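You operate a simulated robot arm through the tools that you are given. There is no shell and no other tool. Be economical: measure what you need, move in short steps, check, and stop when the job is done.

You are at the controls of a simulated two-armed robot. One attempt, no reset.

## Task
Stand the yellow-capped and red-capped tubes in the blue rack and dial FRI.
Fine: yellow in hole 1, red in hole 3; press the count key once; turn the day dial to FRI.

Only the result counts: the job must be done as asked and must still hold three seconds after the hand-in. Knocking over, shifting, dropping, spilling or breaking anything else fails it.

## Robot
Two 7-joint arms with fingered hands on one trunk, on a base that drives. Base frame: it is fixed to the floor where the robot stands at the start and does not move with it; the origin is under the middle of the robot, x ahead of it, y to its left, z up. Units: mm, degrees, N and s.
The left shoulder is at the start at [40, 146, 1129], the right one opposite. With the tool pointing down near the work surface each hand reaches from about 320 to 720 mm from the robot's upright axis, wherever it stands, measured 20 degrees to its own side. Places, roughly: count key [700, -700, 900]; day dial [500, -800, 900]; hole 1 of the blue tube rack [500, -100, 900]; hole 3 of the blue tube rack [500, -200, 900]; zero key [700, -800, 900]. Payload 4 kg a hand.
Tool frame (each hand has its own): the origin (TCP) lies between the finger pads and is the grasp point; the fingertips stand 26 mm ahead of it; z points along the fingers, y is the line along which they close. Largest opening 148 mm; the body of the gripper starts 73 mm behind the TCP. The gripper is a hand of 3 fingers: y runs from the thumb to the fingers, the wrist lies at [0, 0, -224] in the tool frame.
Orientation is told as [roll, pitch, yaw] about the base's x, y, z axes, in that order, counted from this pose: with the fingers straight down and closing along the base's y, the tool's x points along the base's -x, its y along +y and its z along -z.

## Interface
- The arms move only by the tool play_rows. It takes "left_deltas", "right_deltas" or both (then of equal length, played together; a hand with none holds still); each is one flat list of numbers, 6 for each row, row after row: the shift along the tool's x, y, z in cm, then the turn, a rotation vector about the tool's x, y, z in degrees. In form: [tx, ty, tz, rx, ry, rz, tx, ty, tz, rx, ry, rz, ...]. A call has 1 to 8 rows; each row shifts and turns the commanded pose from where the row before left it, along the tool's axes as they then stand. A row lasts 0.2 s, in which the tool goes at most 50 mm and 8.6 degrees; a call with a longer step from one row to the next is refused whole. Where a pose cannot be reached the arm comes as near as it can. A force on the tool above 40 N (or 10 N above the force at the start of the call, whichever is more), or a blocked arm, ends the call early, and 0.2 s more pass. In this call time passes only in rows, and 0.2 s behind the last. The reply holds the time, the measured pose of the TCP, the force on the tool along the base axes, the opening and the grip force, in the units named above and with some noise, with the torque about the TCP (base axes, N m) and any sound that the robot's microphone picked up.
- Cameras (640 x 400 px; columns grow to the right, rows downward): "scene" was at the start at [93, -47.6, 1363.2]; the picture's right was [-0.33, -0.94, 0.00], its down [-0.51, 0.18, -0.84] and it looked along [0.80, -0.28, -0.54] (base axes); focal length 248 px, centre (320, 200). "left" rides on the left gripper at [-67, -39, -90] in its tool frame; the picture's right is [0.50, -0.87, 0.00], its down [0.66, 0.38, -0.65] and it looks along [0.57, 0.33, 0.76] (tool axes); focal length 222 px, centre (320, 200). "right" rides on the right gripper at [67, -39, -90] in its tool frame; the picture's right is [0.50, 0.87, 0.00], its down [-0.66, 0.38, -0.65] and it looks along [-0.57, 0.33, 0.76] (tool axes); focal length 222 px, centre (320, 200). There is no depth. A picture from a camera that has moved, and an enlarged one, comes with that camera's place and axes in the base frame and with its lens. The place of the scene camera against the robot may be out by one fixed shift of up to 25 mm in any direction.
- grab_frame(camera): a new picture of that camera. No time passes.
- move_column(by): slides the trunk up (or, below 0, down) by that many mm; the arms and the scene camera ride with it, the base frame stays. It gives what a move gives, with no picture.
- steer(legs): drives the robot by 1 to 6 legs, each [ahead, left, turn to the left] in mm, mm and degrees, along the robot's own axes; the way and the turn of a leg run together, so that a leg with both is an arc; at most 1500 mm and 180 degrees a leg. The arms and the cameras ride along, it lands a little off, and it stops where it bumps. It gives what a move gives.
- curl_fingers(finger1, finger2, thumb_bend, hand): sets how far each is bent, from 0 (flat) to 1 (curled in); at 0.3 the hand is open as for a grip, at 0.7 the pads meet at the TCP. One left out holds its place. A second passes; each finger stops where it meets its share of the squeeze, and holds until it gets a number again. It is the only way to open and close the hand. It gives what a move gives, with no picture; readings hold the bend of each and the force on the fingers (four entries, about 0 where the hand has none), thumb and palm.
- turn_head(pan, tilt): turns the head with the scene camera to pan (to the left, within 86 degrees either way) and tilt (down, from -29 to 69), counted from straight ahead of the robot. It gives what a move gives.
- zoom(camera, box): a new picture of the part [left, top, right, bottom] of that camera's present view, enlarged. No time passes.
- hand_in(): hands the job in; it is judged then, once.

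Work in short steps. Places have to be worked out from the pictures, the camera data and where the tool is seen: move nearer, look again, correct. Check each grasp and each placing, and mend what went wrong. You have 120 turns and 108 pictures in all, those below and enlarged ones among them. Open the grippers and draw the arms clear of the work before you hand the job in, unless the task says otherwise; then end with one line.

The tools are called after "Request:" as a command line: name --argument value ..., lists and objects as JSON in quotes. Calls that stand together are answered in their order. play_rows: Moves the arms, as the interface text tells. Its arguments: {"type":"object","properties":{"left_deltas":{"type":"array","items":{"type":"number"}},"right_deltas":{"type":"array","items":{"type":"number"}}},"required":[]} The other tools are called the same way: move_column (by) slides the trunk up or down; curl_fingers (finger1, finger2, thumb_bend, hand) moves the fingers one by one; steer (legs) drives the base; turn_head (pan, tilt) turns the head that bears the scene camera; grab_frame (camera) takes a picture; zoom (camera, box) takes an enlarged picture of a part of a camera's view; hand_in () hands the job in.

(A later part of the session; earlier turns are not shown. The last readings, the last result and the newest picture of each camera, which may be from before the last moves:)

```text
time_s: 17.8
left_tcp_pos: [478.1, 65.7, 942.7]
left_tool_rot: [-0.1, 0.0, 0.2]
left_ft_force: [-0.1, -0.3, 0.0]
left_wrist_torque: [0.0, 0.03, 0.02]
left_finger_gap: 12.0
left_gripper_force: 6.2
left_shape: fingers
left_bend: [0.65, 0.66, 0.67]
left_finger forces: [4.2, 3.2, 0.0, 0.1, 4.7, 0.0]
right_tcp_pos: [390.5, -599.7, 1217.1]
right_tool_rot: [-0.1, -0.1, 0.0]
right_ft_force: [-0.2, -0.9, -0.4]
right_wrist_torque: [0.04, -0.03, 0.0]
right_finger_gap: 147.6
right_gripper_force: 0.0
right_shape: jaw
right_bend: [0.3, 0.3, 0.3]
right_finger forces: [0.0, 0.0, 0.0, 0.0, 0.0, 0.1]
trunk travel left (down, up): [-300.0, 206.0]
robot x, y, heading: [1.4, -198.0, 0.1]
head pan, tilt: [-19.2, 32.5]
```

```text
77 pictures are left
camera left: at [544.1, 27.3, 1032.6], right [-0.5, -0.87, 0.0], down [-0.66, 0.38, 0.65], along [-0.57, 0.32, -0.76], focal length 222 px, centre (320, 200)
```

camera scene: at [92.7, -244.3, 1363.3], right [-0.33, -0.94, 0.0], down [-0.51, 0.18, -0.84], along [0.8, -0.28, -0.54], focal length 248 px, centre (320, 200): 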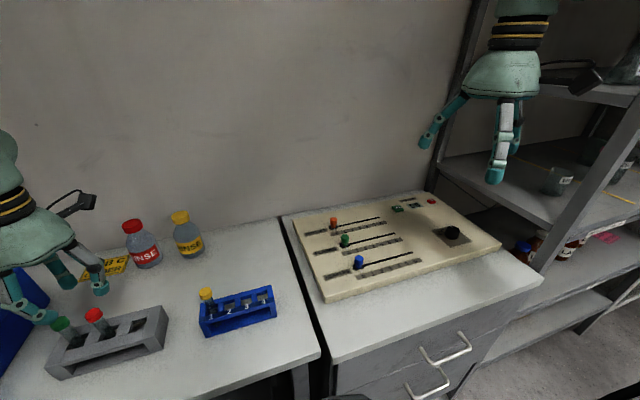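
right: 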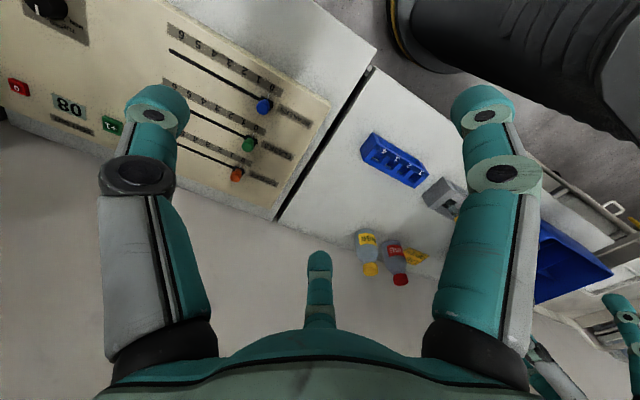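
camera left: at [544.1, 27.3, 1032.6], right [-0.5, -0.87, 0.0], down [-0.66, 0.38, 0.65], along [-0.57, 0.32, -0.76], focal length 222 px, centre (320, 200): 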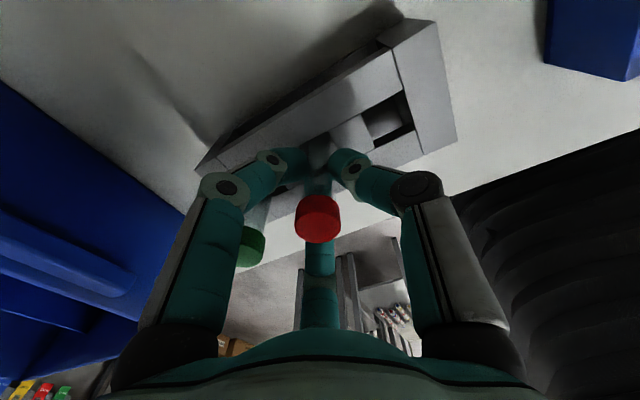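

Gripped. Lifting 140 mm to clear everything.

Request:
play_rows --left_deltas '[0, 0, -1, 0, 0, 0, 0, 0, -2, 0, 0, 0, 0, 0, -3, 0, 0, 0, 0, 0, -4, 0, 0, 0, 0, 0, -4, 0, 0, 0]'

Request:
play_rows --left_deltas '[0.27, -4.23, 0, 0, 0, 0, 0.27, -4.23, 0, 0, 0, 0, 0.27, -4.23, 0, 0, 0, 0, 0.27, -4.23, 0, 0, 0, 0, 0.27, -4.23, 0, 0, 0, 0, 0.27, -4.23, 0, 0, 0, 0]'

Request:
zoom --camera "left" --box '[160, 0, 480, 220]'

Request:
zoom --camera "scene" --box '[20, 190, 340, 400]'

```text
time_s: 19.0
left_tcp_pos: [477.9, 67.3, 1083.1]
left_tool_rot: [-0.1, 0.0, 0.0]
left_ft_force: [0.0, -0.2, 0.0]
left_wrist_torque: [-0.04, -0.02, 0.01]
left_finger_gap: 11.9
left_gripper_force: 5.9
left_shape: fingers
left_bend: [0.65, 0.66, 0.67]
left_finger forces: [4.3, 3.2, 0.0, 0.1, 4.6, 0.0]
right_tcp_pos: [390.0, -600.4, 1219.0]
right_tool_rot: [0.0, -0.1, 0.0]
right_ft_force: [-0.8, 0.2, -0.4]
right_wrist_torque: [-0.03, 0.0, -0.04]
right_finger_gap: 147.9
right_gripper_force: 0.1
right_shape: jaw
right_bend: [0.3, 0.3, 0.3]
right_finger forces: [0.0, 0.0, 0.0, 0.0, 0.0, 0.1]
trunk travel left (down, up): [-300.0, 206.0]
robot x, y, heading: [0.1, -200.2, 0.0]
head pan, tilt: [-19.2, 32.5]
```

```text
time_s: 20.4
left_tcp_pos: [461.4, -191.1, 1083.7]
left_tool_rot: [0.0, -0.1, 0.2]
left_ft_force: [-0.5, -0.1, 0.3]
left_wrist_torque: [-0.01, 0.03, 0.01]
left_finger_gap: 11.7
left_gripper_force: 5.9
left_shape: fingers
left_bend: [0.65, 0.66, 0.67]
left_finger forces: [4.4, 3.0, 0.0, 0.0, 4.6, 0.0]
right_tcp_pos: [389.9, -600.6, 1215.6]
right_tool_rot: [0.0, -0.1, 0.0]
right_ft_force: [0.6, -1.2, -0.8]
right_wrist_torque: [0.03, 0.04, 0.01]
right_finger_gap: 147.8
right_gripper_force: 0.1
right_shape: jaw
right_bend: [0.3, 0.3, 0.3]
right_finger forces: [0.0, 0.1, 0.1, 0.0, 0.0, 0.0]
trunk travel left (down, up): [-300.0, 206.0]
robot x, y, heading: [2.5, -198.5, 0.1]
head pan, tilt: [-19.2, 32.5]
```

```text
1.82 times, centred on (320, 110) of left
camera zoom: at [528.0, -228.9, 1173.2], right [-0.5, -0.87, 0.0], down [-0.66, 0.38, 0.65], along [-0.57, 0.32, -0.76], focal length 404 px, centre (320, 364)
```

zoom: 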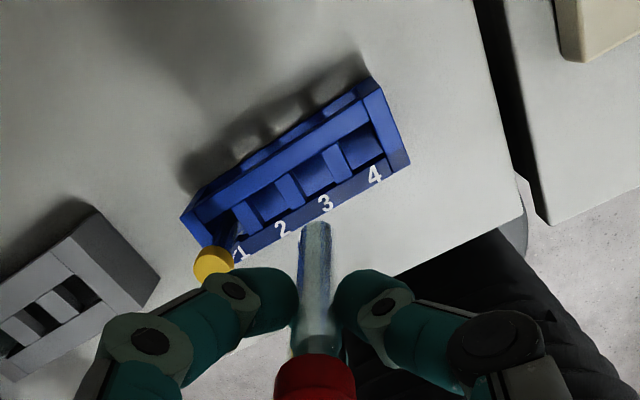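

```text
1.90 times, centred on (180, 295) of scene
camera zoom: at [93.2, -247.5, 1363.2], right [-0.33, -0.94, 0.0], down [-0.51, 0.18, -0.84], along [0.8, -0.28, -0.54], focal length 472 px, centre (587, 19)
```

zoom: 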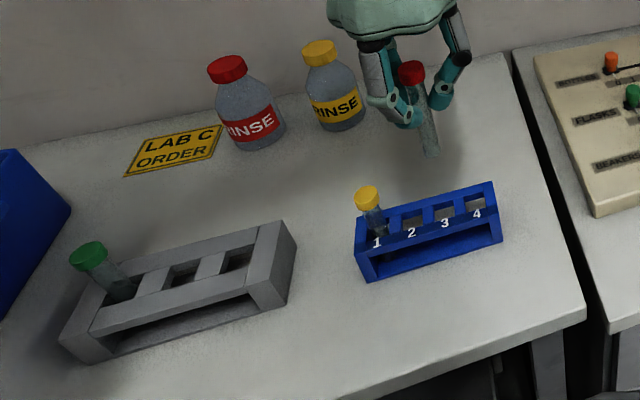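

Hole 3 computes to (462, -188). I'll descend until the tip is near the rack top and check.

Request:
play_rows --left_deltas '[0, 0.1, 4.1, 0, 0, 0, 0, 0, 4.1, 0, 0, 0]'

Request:
zoom --camera "left" --box '[190, 60, 450, 220]'

Request:
zoom --camera "scene" --box '[160, 230, 320, 340]'

```text
time_s: 21.0
left_tcp_pos: [463.6, -186.5, 998.4]
left_tool_rot: [-0.1, 0.0, 0.2]
left_ft_force: [0.1, 0.1, -0.3]
left_wrist_torque: [-0.02, 0.07, 0.0]
left_finger_gap: 11.9
left_gripper_force: 6.0
left_shape: fingers
left_bend: [0.65, 0.66, 0.67]
left_finger forces: [4.4, 2.9, 0.1, 0.1, 4.5, 0.1]
right_tcp_pos: [389.1, -599.6, 1217.0]
right_tool_rot: [0.0, 0.1, -0.1]
right_ft_force: [-0.5, -0.2, 0.0]
right_wrist_torque: [-0.02, -0.02, 0.02]
right_finger_gap: 148.2
right_gripper_force: 0.1
right_shape: jaw
right_bend: [0.3, 0.3, 0.3]
right_finger forces: [0.0, 0.0, 0.0, 0.0, 0.0, 0.0]
trunk travel left (down, up): [-300.0, 206.0]
robot x, y, heading: [6.8, -200.7, 0.0]
head pan, tilt: [-19.2, 32.5]
```

```text
2.46 times, centred on (320, 140) of left
camera zoom: at [529.2, -225.3, 1090.6], right [-0.5, -0.87, 0.0], down [-0.66, 0.38, 0.65], along [-0.57, 0.32, -0.76], focal length 547 px, centre (320, 348)
```

zoom: 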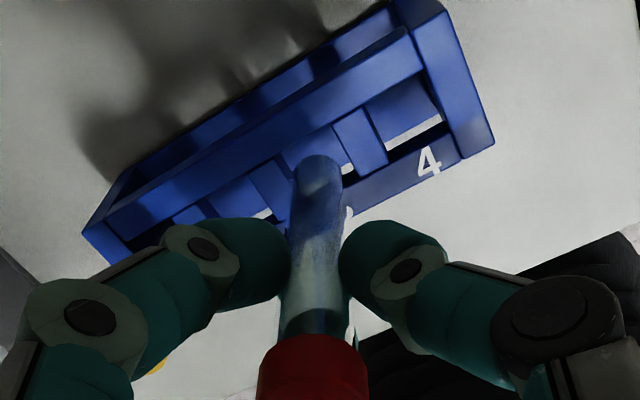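

```text
3.64 times, centred on (240, 285) of scene
camera zoom: at [94.0, -245.9, 1363.1], right [-0.33, -0.94, 0.0], down [-0.51, 0.18, -0.84], along [0.8, -0.28, -0.54], focal length 900 px, centre (611, -109)
```

zoom: 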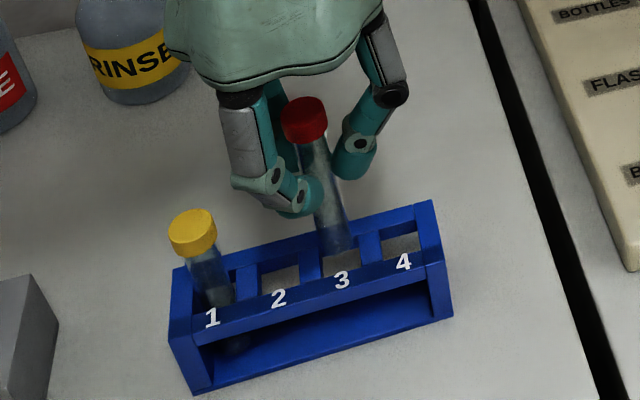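

Tip is over hole 3. Lowering into it.

Request:
play_rows --left_deltas '[0, -0.05, 1.0, 0, 0, 0, 0, 0, 1.0, 0, 0, 0, 0, 0, 1.0, 0, 0, 0]'

Request:
zoom --camera "left" --box '[190, 60, 450, 220]'

Request:
zoom --camera "scene" --box '[160, 230, 320, 340]'

```text
time_s: 21.8
left_tcp_pos: [463.3, -187.8, 969.6]
left_tool_rot: [-0.1, 0.0, 0.3]
left_ft_force: [0.1, 0.5, 0.2]
left_wrist_torque: [0.02, -0.01, -0.05]
left_finger_gap: 11.7
left_gripper_force: 6.5
left_shape: fingers
left_bend: [0.65, 0.66, 0.67]
left_finger forces: [4.3, 3.0, 0.1, 0.0, 4.5, 0.0]
right_tcp_pos: [389.8, -599.4, 1218.0]
right_tool_rot: [0.0, -0.1, 0.0]
right_ft_force: [-0.4, -1.0, 0.4]
right_wrist_torque: [0.01, -0.01, -0.03]
right_finger_gap: 147.9
right_gripper_force: 0.1
right_shape: jaw
right_bend: [0.3, 0.3, 0.3]
right_finger forces: [0.0, 0.0, 0.1, 0.1, 0.0, 0.0]
trunk travel left (down, up): [-300.0, 206.0]
robot x, y, heading: [-0.5, -198.7, 0.0]
head pan, tilt: [-19.2, 32.5]
```

```text
2.46 times, centred on (320, 140) of left
camera zoom: at [528.6, -226.2, 1060.8], right [-0.5, -0.87, 0.0], down [-0.66, 0.38, 0.65], along [-0.57, 0.32, -0.76], focal length 547 px, centre (320, 348)
```

zoom: 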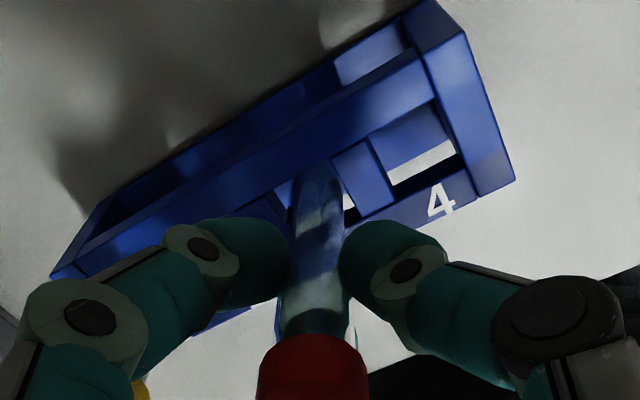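

```text
3.64 times, centred on (240, 285) of scene
camera zoom: at [93.2, -245.5, 1363.2], right [-0.33, -0.94, 0.0], down [-0.51, 0.18, -0.84], along [0.8, -0.28, -0.54], focal length 900 px, centre (611, -109)
```

zoom: 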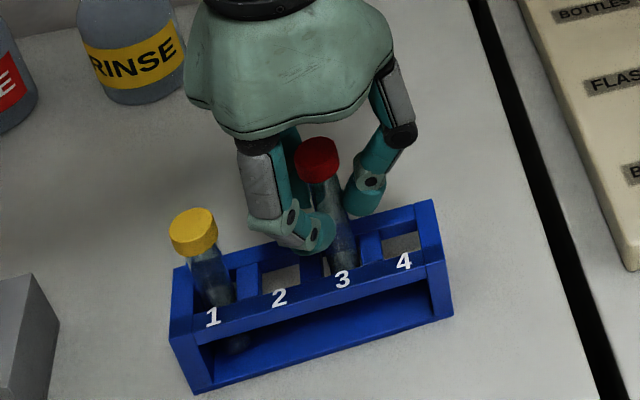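

In hole 3 and free. Lowering to just above seating, then feeling for the floor.

Request:
play_rows --left_deltas '[0, 0, 1.0, 0, 0, 0, 0, 0, 1.0, 0, 0, 0, 0, 0, 0.6, 0, 0, 0, 0, 0, 0.3, 0, 0, 0]'

Request:
play_rows --left_deltas '[0, 0, 0.2, 0, 0, 0, 0, 0, 0.15, 0, 0, 0]'

Request:
zoom --camera "scene" --box '[160, 230, 320, 340]'

```text
time_s: 22.8
left_tcp_pos: [462.3, -188.5, 942.0]
left_tool_rot: [-0.1, 0.0, 0.2]
left_ft_force: [-0.3, 0.0, -1.0]
left_wrist_torque: [0.05, 0.03, 0.01]
left_finger_gap: 11.9
left_gripper_force: 6.1
left_shape: fingers
left_bend: [0.65, 0.66, 0.67]
left_finger forces: [4.4, 3.0, 0.0, 0.0, 4.4, 0.0]
right_tcp_pos: [390.2, -600.5, 1218.3]
right_tool_rot: [0.0, -0.2, 0.0]
right_ft_force: [0.0, -0.7, -0.1]
right_wrist_torque: [-0.02, -0.01, -0.01]
right_finger_gap: 147.9
right_gripper_force: 0.0
right_shape: jaw
right_bend: [0.3, 0.3, 0.3]
right_finger forces: [0.0, 0.0, 0.0, 0.0, 0.0, 0.0]
trunk travel left (down, up): [-300.0, 206.0]
robot x, y, heading: [-0.5, -200.7, 0.2]
head pan, tilt: [-19.2, 32.5]
```

```text
time_s: 23.4
left_tcp_pos: [461.5, -188.4, 939.1]
left_tool_rot: [-0.2, -0.2, 0.2]
left_ft_force: [1.0, -1.2, 11.9]
left_wrist_torque: [0.0, -0.05, 0.04]
left_finger_gap: 11.2
left_gripper_force: 8.5
left_shape: fingers
left_bend: [0.66, 0.67, 0.68]
left_finger forces: [6.1, 4.3, 0.0, 0.0, 6.7, 0.1]
right_tcp_pos: [388.6, -599.6, 1219.2]
right_tool_rot: [0.0, -0.1, 0.0]
right_ft_force: [0.5, -0.4, 0.2]
right_wrist_torque: [-0.02, -0.01, -0.01]
right_finger_gap: 148.1
right_gripper_force: 0.1
right_shape: jaw
right_bend: [0.3, 0.3, 0.3]
right_finger forces: [0.1, 0.0, 0.1, 0.0, 0.0, 0.0]
trunk travel left (down, up): [-300.0, 206.0]
robot x, y, heading: [0.8, -199.8, -0.0]
head pan, tilt: [-19.2, 32.5]
```

```text
3.64 times, centred on (240, 285) of scene
camera zoom: at [92.0, -245.7, 1363.4], right [-0.33, -0.94, 0.0], down [-0.51, 0.18, -0.84], along [0.8, -0.28, -0.54], focal length 900 px, centre (611, -109)
```

zoom: 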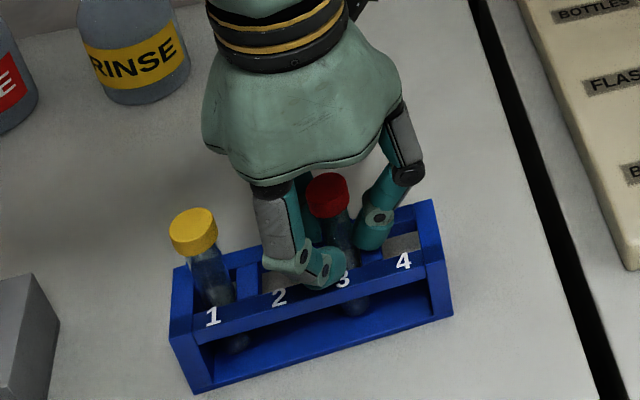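

Seated with 12 N. I'll ease off, open, and raise the left hand.

Request:
play_rows --left_deltas '[0, 0, -0.2, 0, 0, 0]'

Request:
curl_fingers --hand "left" --finger1 0.55 --finger2 0.55 --thumb_bend 0.55

Request:
play_rows --left_deltas '[0, 0, -2, 0, 0, 0, 0, 0, -4, 0, 0, 0, 0, 0, -4.5, 0, 0, 0, 0, 0, -4.5, 0, 0, 0, 0, 0, -4.5, 0, 0, 0, 0, 0, -4.5, 0, 0, 0]'

Request:
grab_frame --camera "scene"

Request:
grab_frame --camera "left"

Request:
grab_frame --camera "right"

```text
time_s: 23.8
left_tcp_pos: [461.8, -187.7, 939.5]
left_tool_rot: [-0.1, 0.0, 0.2]
left_ft_force: [0.3, -0.5, 9.1]
left_wrist_torque: [-0.03, -0.06, 0.03]
left_finger_gap: 11.4
left_gripper_force: 8.1
left_shape: fingers
left_bend: [0.66, 0.67, 0.68]
left_finger forces: [5.9, 4.1, 0.1, 0.0, 6.7, 0.0]
right_tcp_pos: [390.2, -599.9, 1217.2]
right_tool_rot: [0.0, -0.2, 0.0]
right_ft_force: [0.1, -1.0, 0.5]
right_wrist_torque: [-0.02, -0.02, 0.02]
right_finger_gap: 147.8
right_gripper_force: 0.1
right_shape: jaw
right_bend: [0.3, 0.3, 0.3]
right_finger forces: [0.1, 0.1, 0.0, 0.1, 0.0, 0.0]
trunk travel left (down, up): [-300.0, 206.0]
robot x, y, heading: [-0.4, -197.8, 0.1]
head pan, tilt: [-19.2, 32.5]
```

```text
time_s: 24.8
left_tcp_pos: [462.0, -188.6, 940.5]
left_tool_rot: [-0.2, 0.1, 0.2]
left_ft_force: [0.3, 0.0, 0.3]
left_wrist_torque: [0.02, 0.0, -0.02]
left_finger_gap: 45.3
left_gripper_force: 0.0
left_shape: fingers
left_bend: [0.55, 0.55, 0.55]
left_finger forces: [0.0, 0.0, 0.1, 0.0, 0.0, 0.1]
right_tcp_pos: [389.6, -599.5, 1217.7]
right_tool_rot: [-0.1, -0.1, 0.0]
right_ft_force: [0.8, 0.2, -0.1]
right_wrist_torque: [-0.01, 0.0, 0.03]
right_finger_gap: 148.2
right_gripper_force: 0.0
right_shape: jaw
right_bend: [0.3, 0.3, 0.3]
right_finger forces: [0.1, 0.1, 0.1, 0.0, 0.1, 0.1]
trunk travel left (down, up): [-300.0, 206.0]
robot x, y, heading: [1.7, -200.4, 0.3]
head pan, tilt: [-19.2, 32.5]
```

```text
time_s: 26.2
left_tcp_pos: [461.6, -189.7, 1181.3]
left_tool_rot: [-0.1, 0.0, 0.1]
left_ft_force: [-0.7, 0.2, -0.6]
left_wrist_torque: [0.01, -0.02, 0.0]
left_finger_gap: 45.2
left_gripper_force: 0.0
left_shape: fingers
left_bend: [0.55, 0.55, 0.55]
left_finger forces: [0.0, 0.1, 0.0, 0.0, 0.0, 0.0]
right_tcp_pos: [389.3, -600.0, 1218.0]
right_tool_rot: [0.0, -0.1, 0.1]
right_ft_force: [-0.1, 0.1, 0.7]
right_wrist_torque: [0.0, -0.01, 0.03]
right_finger_gap: 147.8
right_gripper_force: 0.1
right_shape: jaw
right_bend: [0.3, 0.3, 0.3]
right_finger forces: [0.0, 0.0, 0.0, 0.0, 0.0, 0.1]
trunk travel left (down, up): [-300.0, 206.0]
robot x, y, heading: [1.1, -200.0, 0.4]
head pan, tilt: [-19.2, 32.5]
```

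```text
69 pictures are left
camera scene: at [92.0, -246.1, 1363.3], right [-0.33, -0.94, 0.0], down [-0.51, 0.18, -0.84], along [0.8, -0.28, -0.54], focal length 248 px, centre (320, 200)
```

scene: 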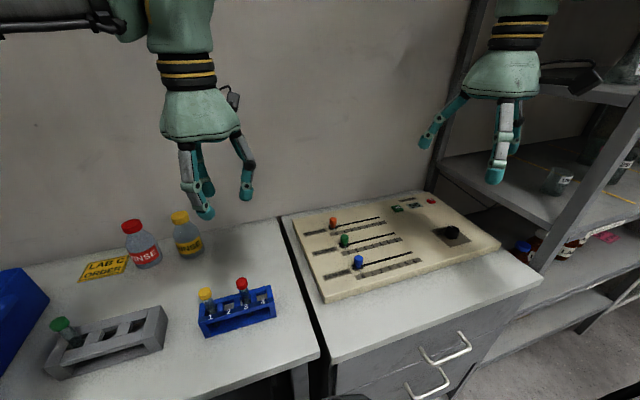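

```text
68 pictures are left
camera left: at [527.6, -227.7, 1271.4], right [-0.5, -0.87, 0.0], down [-0.66, 0.38, 0.65], along [-0.57, 0.32, -0.76], focal length 222 px, centre (320, 200)
```

left: 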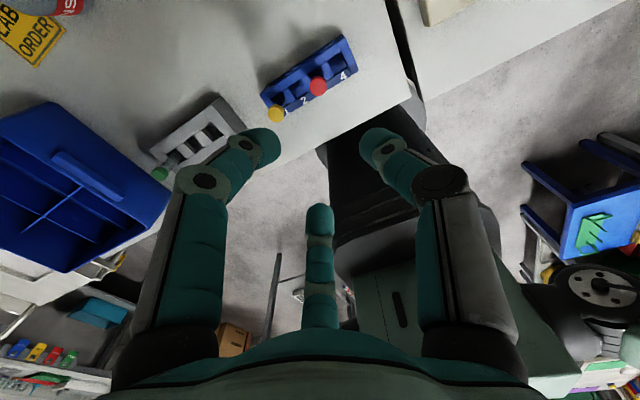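

```text
67 pictures are left
camera right: at [320.5, -640.1, 1306.8], right [-0.5, 0.87, 0.0], down [0.65, 0.38, 0.66], along [0.57, 0.33, -0.76], focal length 222 px, centre (320, 200)
```

right: 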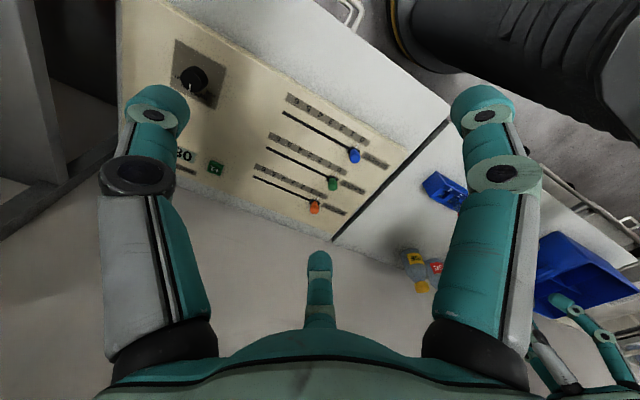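

Both tubes stand in the right holes. Before driving right, I'll bring the left hand aside (+y) and the right hand in (+y), so neither conflicts with the shelf.

Request:
play_rows --left_deltas '[0, 4.7, 0, 0, 0, 0, 0, 4.7, 0, 0, 0, 0, 0, 4.7, 0, 0, 0, 0, 0, 4.7, 0, 0, 0, 0]' --right_deltas '[0, 4.8, 0, 0, 0, 0, 0, 4.8, 0, 0, 0, 0, 0, 4.8, 0, 0, 0, 0, 0, 4.8, 0, 0, 0, 0]'

Request:
turn_head --pan -50 --tilt 35

Request:
grab_frame --camera "scene"

```text
time_s: 27.2
left_tcp_pos: [461.7, 2.2, 1178.3]
left_tool_rot: [-0.3, -0.1, 0.1]
left_ft_force: [-0.4, -0.4, 0.3]
left_wrist_torque: [-0.06, 0.02, 0.0]
left_finger_gap: 45.4
left_gripper_force: 0.1
left_shape: fingers
left_bend: [0.55, 0.55, 0.55]
left_finger forces: [0.0, 0.0, 0.0, 0.0, 0.0, 0.1]
right_tcp_pos: [390.3, -403.8, 1218.5]
right_tool_rot: [-0.2, 0.0, -0.1]
right_ft_force: [-0.4, 0.4, -0.4]
right_wrist_torque: [-0.03, 0.02, -0.03]
right_finger_gap: 148.1
right_gripper_force: 0.0
right_shape: jaw
right_bend: [0.3, 0.3, 0.3]
right_finger forces: [0.0, 0.0, 0.0, 0.1, 0.1, 0.0]
trunk travel left (down, up): [-300.0, 206.0]
robot x, y, heading: [-1.4, -199.5, 0.0]
head pan, tilt: [-19.2, 32.5]
```

```text
time_s: 28.1
left_tcp_pos: [461.6, 0.3, 1179.8]
left_tool_rot: [0.0, 0.1, 0.3]
left_ft_force: [-0.9, 0.1, 0.1]
left_wrist_torque: [-0.01, -0.02, 0.0]
left_finger_gap: 45.2
left_gripper_force: 0.0
left_shape: fingers
left_bend: [0.55, 0.55, 0.55]
left_finger forces: [0.1, 0.0, 0.1, 0.0, 0.0, 0.0]
right_tcp_pos: [390.4, -407.7, 1218.7]
right_tool_rot: [0.0, -0.2, 0.1]
right_ft_force: [0.1, 0.2, -0.9]
right_wrist_torque: [0.0, 0.02, 0.01]
right_finger_gap: 148.1
right_gripper_force: 0.1
right_shape: jaw
right_bend: [0.3, 0.3, 0.3]
right_finger forces: [0.0, 0.0, 0.0, 0.0, 0.0, 0.0]
trunk travel left (down, up): [-300.0, 206.0]
robot x, y, heading: [-2.5, -197.8, 0.0]
head pan, tilt: [-50.0, 35.0]
```

```text
66 pictures are left
camera scene: at [65.6, -283.6, 1359.3], right [-0.76, -0.64, 0.0], down [-0.37, 0.44, -0.82], along [0.53, -0.63, -0.57], focal length 248 px, centre (320, 200)
```

scene: 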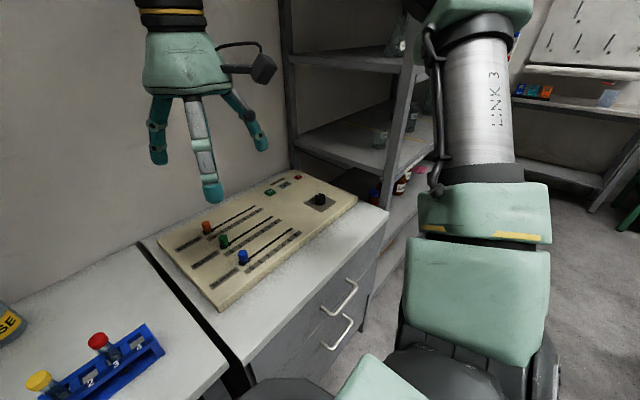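

The route to the right along the tables looks clear, and the shelf lies beyond y≈-950. Driving 340 mm right.

Request:
steer --legs '[[0, -340, 0]]'

Request:
turn_head --pan -20 --tilt 40

Request:
grab_frame --camera "scene"

Request:
grab_frame --camera "right"

```text
time_s: 30.4
left_tcp_pos: [462.4, -340.9, 1177.8]
left_tool_rot: [-0.3, 0.0, 0.2]
left_ft_force: [0.2, -1.1, 0.4]
left_wrist_torque: [-0.05, 0.03, 0.03]
left_finger_gap: 45.4
left_gripper_force: 0.0
left_shape: fingers
left_bend: [0.55, 0.55, 0.55]
left_finger forces: [0.0, 0.0, 0.0, 0.1, 0.0, 0.0]
right_tcp_pos: [390.2, -747.1, 1218.9]
right_tool_rot: [-0.1, -0.1, 0.1]
right_ft_force: [-0.5, -0.1, 0.4]
right_wrist_torque: [-0.01, 0.02, 0.01]
right_finger_gap: 147.8
right_gripper_force: 0.0
right_shape: jaw
right_bend: [0.3, 0.3, 0.3]
right_finger forces: [0.0, 0.0, 0.0, 0.0, 0.0, 0.0]
trunk travel left (down, up): [-300.0, 206.0]
robot x, y, heading: [0.7, -536.3, -0.1]
head pan, tilt: [-50.0, 35.0]
```

```text
time_s: 31.3
left_tcp_pos: [463.2, -340.6, 1179.2]
left_tool_rot: [-0.2, 0.0, 0.1]
left_ft_force: [0.2, 0.2, 0.8]
left_wrist_torque: [0.02, 0.05, 0.02]
left_finger_gap: 45.4
left_gripper_force: 0.1
left_shape: fingers
left_bend: [0.55, 0.55, 0.55]
left_finger forces: [0.0, 0.0, 0.0, 0.0, 0.0, 0.0]
right_tcp_pos: [390.7, -746.8, 1219.3]
right_tool_rot: [0.0, 0.0, 0.1]
right_ft_force: [-0.5, 0.3, 0.9]
right_wrist_torque: [0.02, -0.03, -0.01]
right_finger_gap: 147.9
right_gripper_force: 0.1
right_shape: jaw
right_bend: [0.3, 0.3, 0.3]
right_finger forces: [0.0, 0.0, 0.0, 0.1, 0.1, 0.0]
trunk travel left (down, up): [-300.0, 206.0]
robot x, y, heading: [-0.2, -540.1, -0.1]
head pan, tilt: [-20.0, 40.0]
```

```text
65 pictures are left
camera scene: at [89.2, -585.0, 1351.8], right [-0.34, -0.94, 0.0], down [-0.6, 0.22, -0.77], along [0.72, -0.26, -0.64], focal length 248 px, centre (320, 200)
```

scene: 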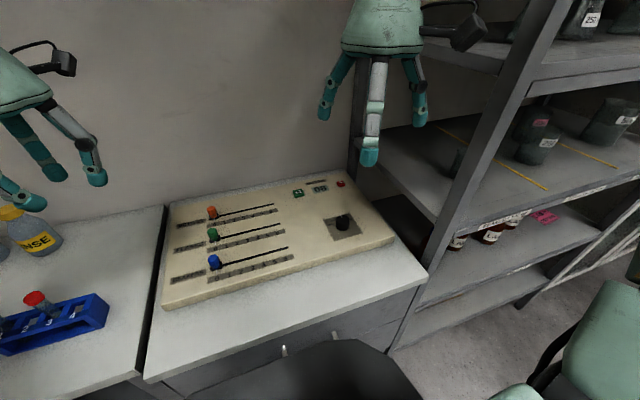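

```text
64 pictures are left
camera right: at [322.5, -786.9, 1307.5], right [-0.5, 0.87, 0.0], down [0.65, 0.38, 0.65], along [0.57, 0.33, -0.76], focal length 222 px, centre (320, 200)
```

right: 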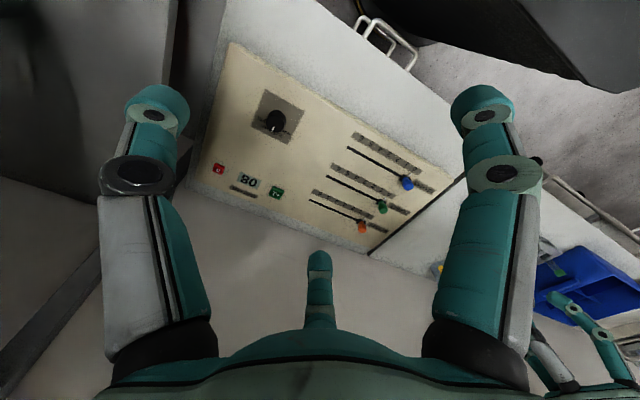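

Zooming on the dial and keys in both cameras.

Request:
zoom --camera "right" --box '[190, 70, 350, 230]'

Request:
zoom --camera "scene" --box '[270, 160, 390, 260]'

```text
2.50 times, centred on (270, 150) of right
camera zoom: at [322.5, -786.9, 1307.5], right [-0.5, 0.87, 0.0], down [0.65, 0.38, 0.65], along [0.57, 0.33, -0.76], focal length 555 px, centre (445, 325)
```

zoom: 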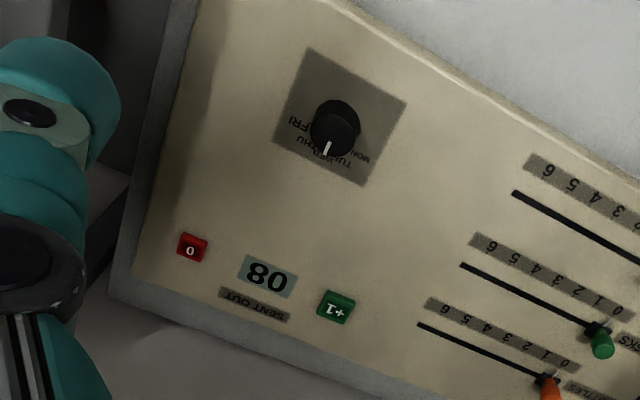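

```text
4.00 times, centred on (330, 210) of scene
camera zoom: at [89.2, -585.0, 1351.8], right [-0.34, -0.94, 0.0], down [-0.6, 0.22, -0.77], along [0.72, -0.26, -0.64], focal length 990 px, centre (280, 160)
```

zoom: 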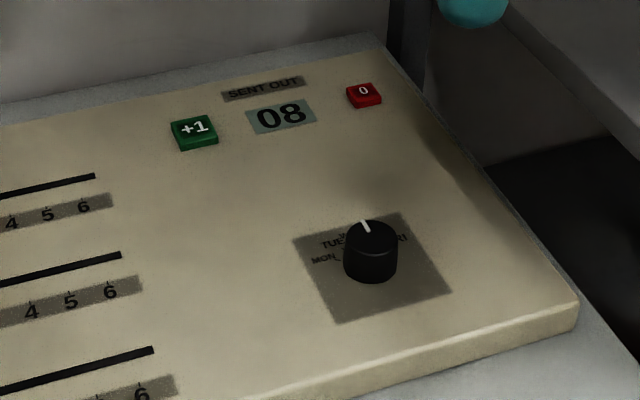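

The dial's pointer is near WED; FRI is at about -60° (clockwise). The dial is around (504, -779, 895) and the +1 key around (669, -707, 888). I'll hover the right hand above the dial for a closer look.

Request:
play_rows --right_deltas '[-2.27, -0.64, 4.1, 0, 0, 0, -2.27, -0.64, 4.1, 0, 0, 0, -2.27, -0.64, 4.1, 0, 0, 0, -2.27, -0.64, 4.1, 0, 0, 0, -2.27, -0.64, 4.1, 0, 0, 0]'

Request:
zoom --camera "right" --box '[210, 30, 430, 230]'

Request:
zoom --camera "scene" --box '[270, 140, 410, 260]'

```text
time_s: 32.5
left_tcp_pos: [448.7, -325.7, 1182.9]
left_tool_rot: [-0.7, -0.7, 0.2]
left_ft_force: [0.9, 0.2, -0.4]
left_wrist_torque: [0.02, 0.0, -0.02]
left_finger_gap: 45.1
left_gripper_force: 0.1
left_shape: fingers
left_bend: [0.55, 0.55, 0.55]
left_finger forces: [0.0, 0.0, 0.1, 0.0, 0.0, 0.0]
right_tcp_pos: [492.1, -767.2, 1025.1]
right_tool_rot: [-0.8, -1.2, 0.2]
right_ft_force: [-0.2, 0.1, -1.0]
right_wrist_torque: [0.03, -0.01, 0.01]
right_finger_gap: 147.9
right_gripper_force: 0.1
right_shape: jaw
right_bend: [0.3, 0.3, 0.3]
right_finger forces: [0.0, 0.1, 0.1, 0.1, 0.0, 0.0]
trunk travel left (down, up): [-300.0, 206.0]
robot x, y, heading: [2.1, -537.8, -0.0]
head pan, tilt: [-20.0, 40.0]
```

```text
2.00 times, centred on (320, 130) of right
camera zoom: at [421.9, -805.8, 1114.1], right [-0.5, 0.86, -0.02], down [0.64, 0.39, 0.66], along [0.58, 0.32, -0.75], focal length 444 px, centre (320, 340)
```

zoom: 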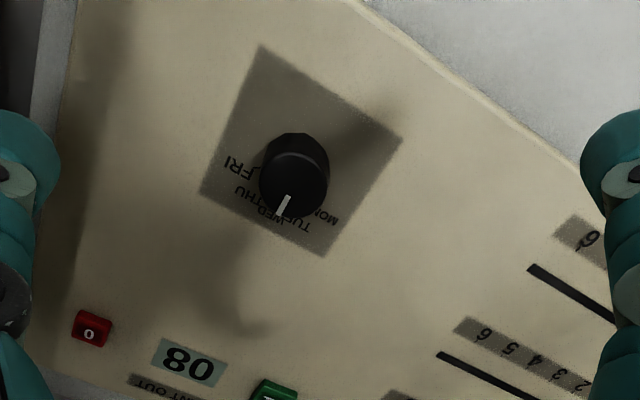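

```text
3.33 times, centred on (340, 200) of scene
camera zoom: at [72.0, -568.9, 1353.5], right [-0.34, -0.94, 0.01], down [-0.59, 0.21, -0.78], along [0.73, -0.27, -0.63], focal length 825 px, centre (253, 200)
```

zoom: 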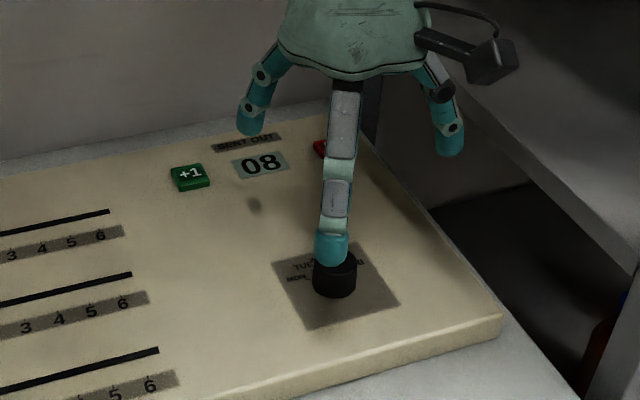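

Unexpected: the left hand and head camera shifted about 15 mm too, so the body may be leaning against something. I'll look to the right at the arm.

Request:
turn_head --pan -70 --tilt 35

Request:
grab_frame --camera "scene"

Request:
grab_frame --camera "right"

```text
time_s: 33.7
left_tcp_pos: [447.8, -325.4, 1183.6]
left_tool_rot: [-0.9, -0.8, 0.2]
left_ft_force: [-0.1, 0.2, -0.5]
left_wrist_torque: [0.01, -0.02, 0.0]
left_finger_gap: 45.1
left_gripper_force: 0.0
left_shape: fingers
left_bend: [0.55, 0.55, 0.55]
left_finger forces: [0.1, 0.1, 0.0, 0.0, 0.0, 0.0]
right_tcp_pos: [491.2, -766.4, 1025.1]
right_tool_rot: [-0.9, -1.0, 0.2]
right_ft_force: [0.0, -0.6, -0.4]
right_wrist_torque: [-0.04, 0.03, 0.04]
right_finger_gap: 148.2
right_gripper_force: 0.0
right_shape: jaw
right_bend: [0.3, 0.3, 0.3]
right_finger forces: [0.0, 0.0, 0.0, 0.0, 0.0, 0.0]
trunk travel left (down, up): [-300.0, 206.0]
robot x, y, heading: [2.5, -538.7, 0.1]
head pan, tilt: [-70.0, 35.0]
```

```text
59 pictures are left
camera scene: at [22.1, -622.1, 1361.0], right [-0.94, -0.34, -0.01], down [-0.19, 0.53, -0.83], along [0.29, -0.78, -0.56], focal length 248 px, centre (320, 200)
```

scene: 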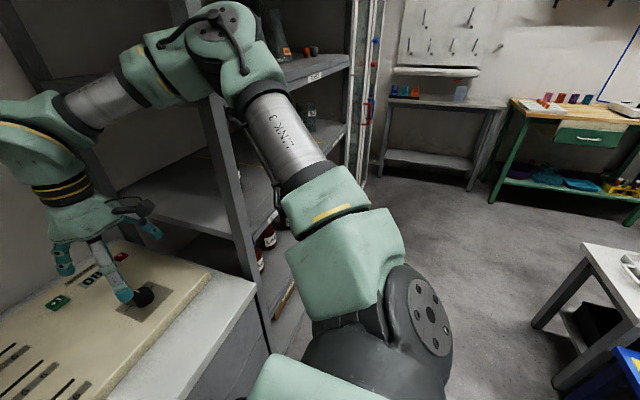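

```text
58 pictures are left
camera right: at [421.5, -805.9, 1113.9], right [-0.5, 0.86, -0.02], down [0.64, 0.39, 0.66], along [0.58, 0.32, -0.75], focal length 222 px, centre (320, 200)
```

right: 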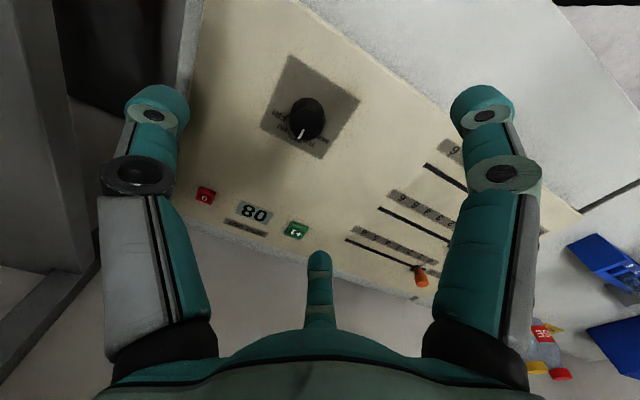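

The right elbow is pressing on the shelf post. I'll reverse that move at once; then I'll use the left arm with the robot turned right, so its elbow stays clear.

Request:
play_rows --right_deltas '[2.27, 0.64, -4.1, 0, 0, 0, 2.27, 0.64, -4.1, 0, 0, 0, 2.27, 0.64, -4.1, 0, 0, 0, 2.27, 0.64, -4.1, 0, 0, 0, 2.27, 0.64, -4.1, 0, 0, 0]'

Request:
grab_frame --camera "scene"

```text
time_s: 34.9
left_tcp_pos: [461.6, -340.7, 1180.6]
left_tool_rot: [-0.1, -0.1, 0.2]
left_ft_force: [0.6, 0.4, -0.3]
left_wrist_torque: [-0.02, 0.01, 0.02]
left_finger_gap: 45.4
left_gripper_force: 0.0
left_shape: fingers
left_bend: [0.55, 0.55, 0.55]
left_finger forces: [0.0, 0.1, 0.0, 0.0, 0.0, 0.0]
right_tcp_pos: [390.6, -748.2, 1219.8]
right_tool_rot: [-0.1, -0.1, 0.0]
right_ft_force: [-0.4, 0.0, -0.2]
right_wrist_torque: [0.03, 0.01, 0.02]
right_finger_gap: 148.1
right_gripper_force: 0.1
right_shape: jaw
right_bend: [0.3, 0.3, 0.3]
right_finger forces: [0.0, 0.0, 0.1, 0.1, 0.0, 0.0]
trunk travel left (down, up): [-300.0, 206.0]
robot x, y, heading: [1.8, -536.6, 0.0]
head pan, tilt: [-70.0, 35.0]
```

```text
57 pictures are left
camera scene: at [38.2, -639.8, 1359.4], right [-0.94, -0.34, 0.0], down [-0.2, 0.54, -0.82], along [0.28, -0.77, -0.57], focal length 248 px, centre (320, 200)
```

scene: 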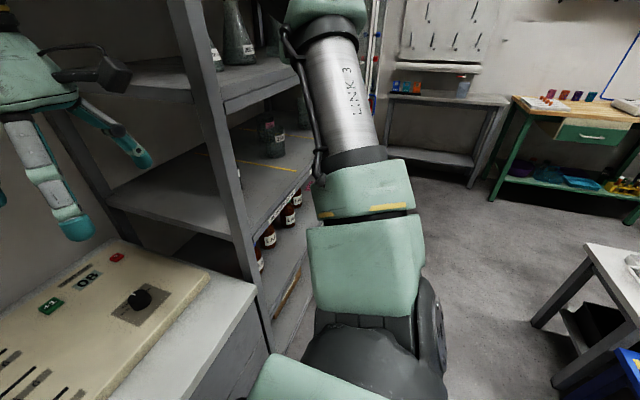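

Clear again, and nothing on the shelf moved. Before turning, I'll look down at the clearance between base and table.

Request:
turn_head --pan 0 --tilt 69

Request:
grab_frame --camera "scene"

Request:
grab_frame --camera "left"

```text
time_s: 36.3
left_tcp_pos: [462.8, -339.9, 1178.9]
left_tool_rot: [-0.1, 0.0, 0.2]
left_ft_force: [-0.5, 0.0, -0.2]
left_wrist_torque: [0.02, 0.01, -0.01]
left_finger_gap: 45.2
left_gripper_force: 0.1
left_shape: fingers
left_bend: [0.55, 0.55, 0.55]
left_finger forces: [0.0, 0.0, 0.0, 0.0, 0.1, 0.1]
right_tcp_pos: [391.2, -747.1, 1218.0]
right_tool_rot: [0.1, -0.1, 0.1]
right_ft_force: [-0.5, 0.2, -0.1]
right_wrist_torque: [0.04, 0.0, -0.02]
right_finger_gap: 148.1
right_gripper_force: 0.0
right_shape: jaw
right_bend: [0.3, 0.3, 0.3]
right_finger forces: [0.0, 0.0, 0.0, 0.0, 0.0, 0.1]
trunk travel left (down, up): [-300.0, 206.0]
robot x, y, heading: [1.8, -537.3, -0.1]
head pan, tilt: [0.0, 68.8]
```

```text
56 pictures are left
camera scene: at [65.4, -556.2, 1315.7], right [0.0, -1.0, 0.0], down [-0.93, 0.0, -0.36], along [0.36, 0.0, -0.93], focal length 248 px, centre (320, 200)
```

scene: 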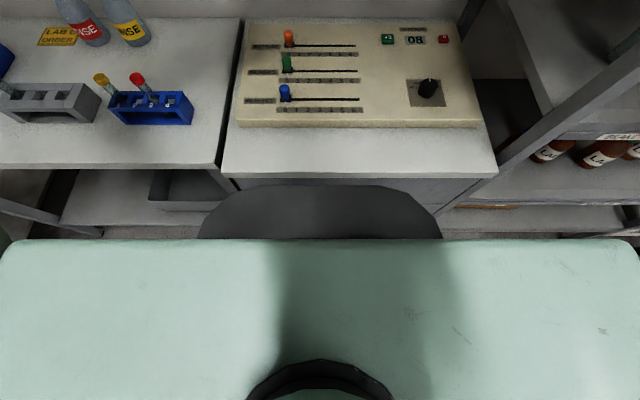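

```text
55 pictures are left
camera left: at [529.3, -378.3, 1270.0], right [-0.5, -0.87, 0.0], down [-0.66, 0.38, 0.65], along [-0.57, 0.32, -0.76], focal length 222 px, centre (320, 200)
```

left: 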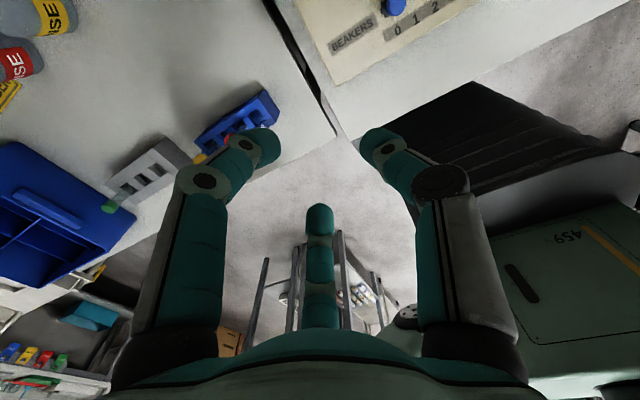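

The column and base appear round with clearance, so turning in place is safe. I'll turn right by 35° in place, which swings the left hand over the panel and the right elbow away from the shelf.

Request:
steer --legs '[[0, 0, -35]]'

Request:
turn_head --pan 10 --tilt 42

Request:
grab_frame --camera "scene"

Request:
grab_frame --camera "left"

```text
time_s: 38.4
left_tcp_pos: [491.9, -641.0, 1179.1]
left_tool_rot: [-0.1, 0.0, -34.8]
left_ft_force: [0.3, 0.3, 0.7]
left_wrist_torque: [-0.02, -0.02, 0.01]
left_finger_gap: 45.5
left_gripper_force: 0.0
left_shape: fingers
left_bend: [0.55, 0.55, 0.55]
left_finger forces: [0.1, 0.0, 0.1, 0.0, 0.1, 0.0]
right_tcp_pos: [199.7, -934.9, 1218.4]
right_tool_rot: [0.0, -0.2, -35.1]
right_ft_force: [0.9, -0.3, 0.5]
right_wrist_torque: [-0.02, -0.04, 0.01]
right_finger_gap: 147.9
right_gripper_force: 0.0
right_shape: jaw
right_bend: [0.3, 0.3, 0.3]
right_finger forces: [0.0, 0.1, 0.0, 0.0, 0.0, 0.0]
trunk travel left (down, up): [-300.0, 206.0]
robot x, y, heading: [0.7, -538.1, -35.0]
head pan, tilt: [0.0, 68.8]
```

```text
time_s: 39.3
left_tcp_pos: [492.6, -642.3, 1179.5]
left_tool_rot: [-0.1, 0.0, -34.9]
left_ft_force: [0.3, 0.1, 0.1]
left_wrist_torque: [-0.01, 0.01, 0.0]
left_finger_gap: 45.3
left_gripper_force: 0.1
left_shape: fingers
left_bend: [0.55, 0.55, 0.55]
left_finger forces: [0.1, 0.0, 0.0, 0.0, 0.1, 0.0]
right_tcp_pos: [201.0, -935.3, 1218.3]
right_tool_rot: [0.0, -0.1, -35.1]
right_ft_force: [1.1, 0.7, 0.3]
right_wrist_torque: [0.02, -0.01, -0.01]
right_finger_gap: 147.6
right_gripper_force: 0.1
right_shape: jaw
right_bend: [0.3, 0.3, 0.3]
right_finger forces: [0.0, 0.0, 0.0, 0.0, 0.1, 0.0]
trunk travel left (down, up): [-300.0, 206.0]
robot x, y, heading: [-1.0, -534.4, -35.0]
head pan, tilt: [10.0, 42.0]
```

```text
54 pictures are left
camera scene: at [81.4, -603.3, 1348.8], right [-0.42, -0.91, 0.0], down [-0.61, 0.28, -0.74], along [0.67, -0.31, -0.67], focal length 248 px, centre (320, 200)
```

scene: 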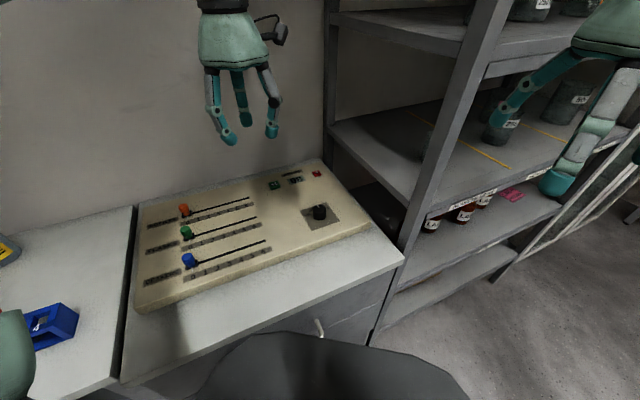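

```text
53 pictures are left
camera left: at [524.7, -712.0, 1270.1], right [-0.91, -0.42, 0.0], down [-0.32, 0.69, 0.65], along [-0.28, 0.59, -0.76], focal length 222 px, centre (320, 200)
```

left: 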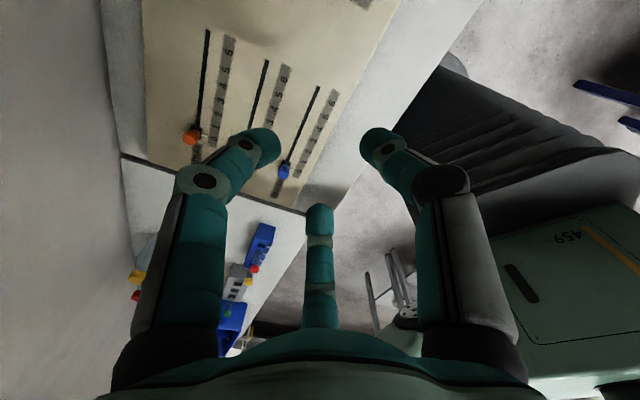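

The left hand is over the panel. I'll close it to a fist for pressing and move to about 100 mm over the +1 key at (669, -707).

Request:
curl_fingers --hand "left" --finger1 0.7 --finger2 0.7 --thumb_bend 0.7

Request:
play_rows --left_deltas '[-3.04, 0.81, 3.0, 0, 0, 0, -3.04, 0.81, 3.0, 0, 0, 0, -3.04, 0.81, 3.0, 0, 0, 0, -3.04, 0.81, 3.0, 0, 0, 0, -3.04, 0.81, 3.0, 0, 0, 0, -3.04, 0.81, 3.0, 0, 0, 0]'

Request:
grab_frame --camera "left"

Request:
zoom --camera "scene" --box '[220, 120, 380, 240]'

```text
time_s: 40.3
left_tcp_pos: [492.7, -642.0, 1179.3]
left_tool_rot: [-0.1, 0.0, -34.9]
left_ft_force: [0.2, -0.6, 0.3]
left_wrist_torque: [0.0, 0.03, -0.02]
left_finger_gap: 0.2
left_gripper_force: 0.0
left_shape: fingers
left_bend: [0.69, 0.69, 0.7]
left_finger forces: [0.1, 0.0, 0.0, 0.1, 0.0, 0.1]
right_tcp_pos: [200.2, -934.4, 1219.1]
right_tool_rot: [0.1, -0.2, -35.2]
right_ft_force: [0.7, -0.7, -0.5]
right_wrist_torque: [0.01, 0.02, 0.01]
right_finger_gap: 147.8
right_gripper_force: 0.1
right_shape: jaw
right_bend: [0.3, 0.3, 0.3]
right_finger forces: [0.0, 0.0, 0.1, 0.0, 0.1, 0.0]
trunk travel left (down, up): [-300.0, 206.0]
robot x, y, heading: [-2.7, -538.8, -35.0]
head pan, tilt: [10.0, 42.0]
```

```text
time_s: 41.7
left_tcp_pos: [670.6, -706.2, 997.8]
left_tool_rot: [-0.2, 0.0, -35.0]
left_ft_force: [-0.1, -0.6, -0.4]
left_wrist_torque: [-0.01, 0.01, 0.03]
left_finger_gap: 0.1
left_gripper_force: 0.0
left_shape: fingers
left_bend: [0.69, 0.69, 0.7]
left_finger forces: [0.0, 0.0, 0.1, 0.0, 0.1, 0.1]
right_tcp_pos: [201.0, -935.5, 1217.8]
right_tool_rot: [0.1, 0.0, -35.1]
right_ft_force: [-0.3, -0.2, -0.5]
right_wrist_torque: [0.04, 0.0, 0.01]
right_finger_gap: 148.0
right_gripper_force: 0.0
right_shape: jaw
right_bend: [0.3, 0.3, 0.3]
right_finger forces: [0.0, 0.0, 0.0, 0.1, 0.1, 0.1]
trunk travel left (down, up): [-300.0, 206.0]
robot x, y, heading: [1.1, -540.6, -34.9]
head pan, tilt: [10.0, 42.0]
```

```text
52 pictures are left
camera left: at [702.7, -777.1, 1087.8], right [-0.91, -0.42, 0.0], down [-0.32, 0.69, 0.65], along [-0.28, 0.59, -0.76], focal length 222 px, centre (320, 200)
```

left: 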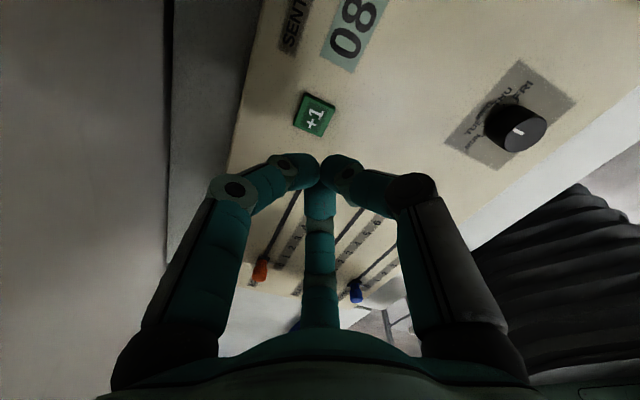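

```text
3.33 times, centred on (300, 180) of scene
camera zoom: at [82.6, -604.5, 1348.7], right [-0.42, -0.91, 0.0], down [-0.61, 0.28, -0.74], along [0.67, -0.31, -0.67], focal length 825 px, centre (387, 267)
```

zoom: 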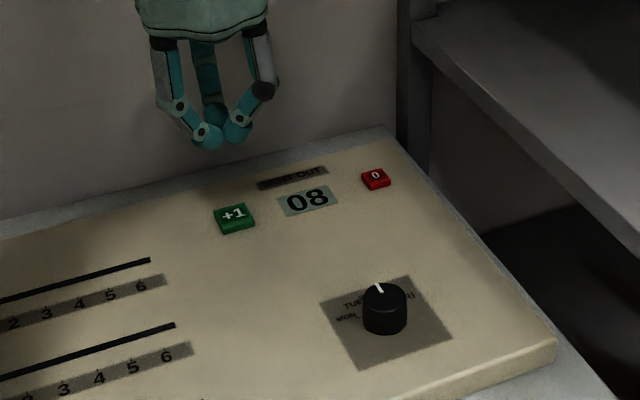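

The key computes to about (675, -710, 885). I'll trim to that and descend to z≈938, then check.

Request:
play_rows --left_deltas '[-0.6, -0.07, 3.0, 0, 0, 0, 0, 0, 3.0, 0, 0, 0]'

Request:
zoom --camera "left" --box '[220, 60, 420, 220]'

Request:
zoom --camera "scene" --box '[240, 140, 340, 220]'

```text
time_s: 42.3
left_tcp_pos: [674.2, -711.0, 937.7]
left_tool_rot: [-0.1, -0.1, -34.9]
left_ft_force: [0.3, 0.9, 0.5]
left_wrist_torque: [-0.01, -0.02, -0.03]
left_finger_gap: 0.6
left_gripper_force: 0.2
left_shape: fingers
left_bend: [0.69, 0.69, 0.7]
left_finger forces: [0.0, 0.0, 0.0, 0.1, 0.1, 0.0]
right_tcp_pos: [200.5, -935.0, 1217.8]
right_tool_rot: [-0.1, 0.0, -35.1]
right_ft_force: [0.6, -0.6, 0.4]
right_wrist_torque: [0.05, 0.03, 0.01]
right_finger_gap: 147.9
right_gripper_force: 0.0
right_shape: jaw
right_bend: [0.3, 0.3, 0.3]
right_finger forces: [0.0, 0.0, 0.0, 0.0, 0.1, 0.0]
trunk travel left (down, up): [-300.0, 206.0]
robot x, y, heading: [1.5, -536.7, -35.0]
head pan, tilt: [10.0, 42.0]
```

```text
2.50 times, centred on (320, 140) of left
camera zoom: at [707.6, -780.7, 1028.8], right [-0.91, -0.42, 0.0], down [-0.32, 0.69, 0.65], along [-0.28, 0.59, -0.76], focal length 555 px, centre (320, 350)
```

zoom: 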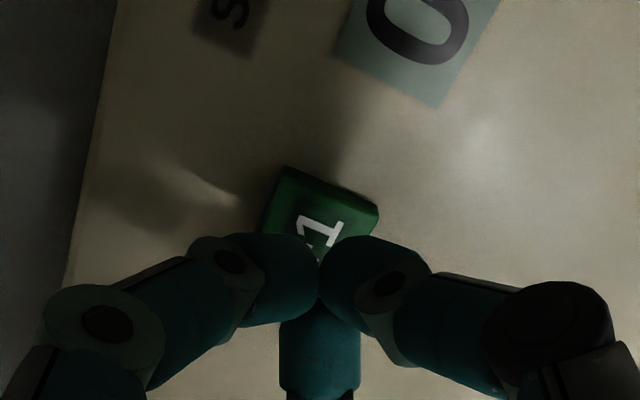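

```text
5.00 times, centred on (290, 180) of scene
camera zoom: at [82.4, -603.5, 1348.8], right [-0.42, -0.91, 0.0], down [-0.61, 0.28, -0.74], along [0.67, -0.31, -0.67], focal length 1238 px, centre (470, 300)
```

zoom: 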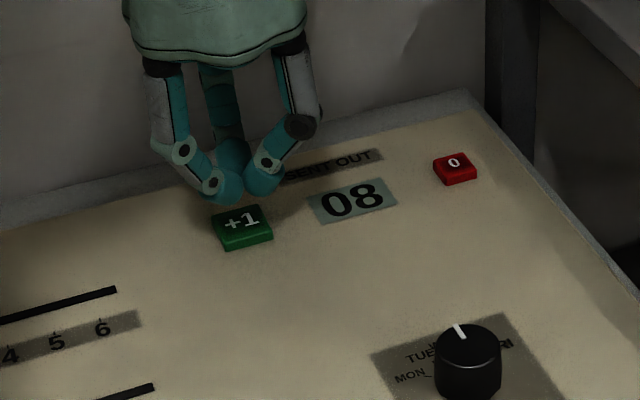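

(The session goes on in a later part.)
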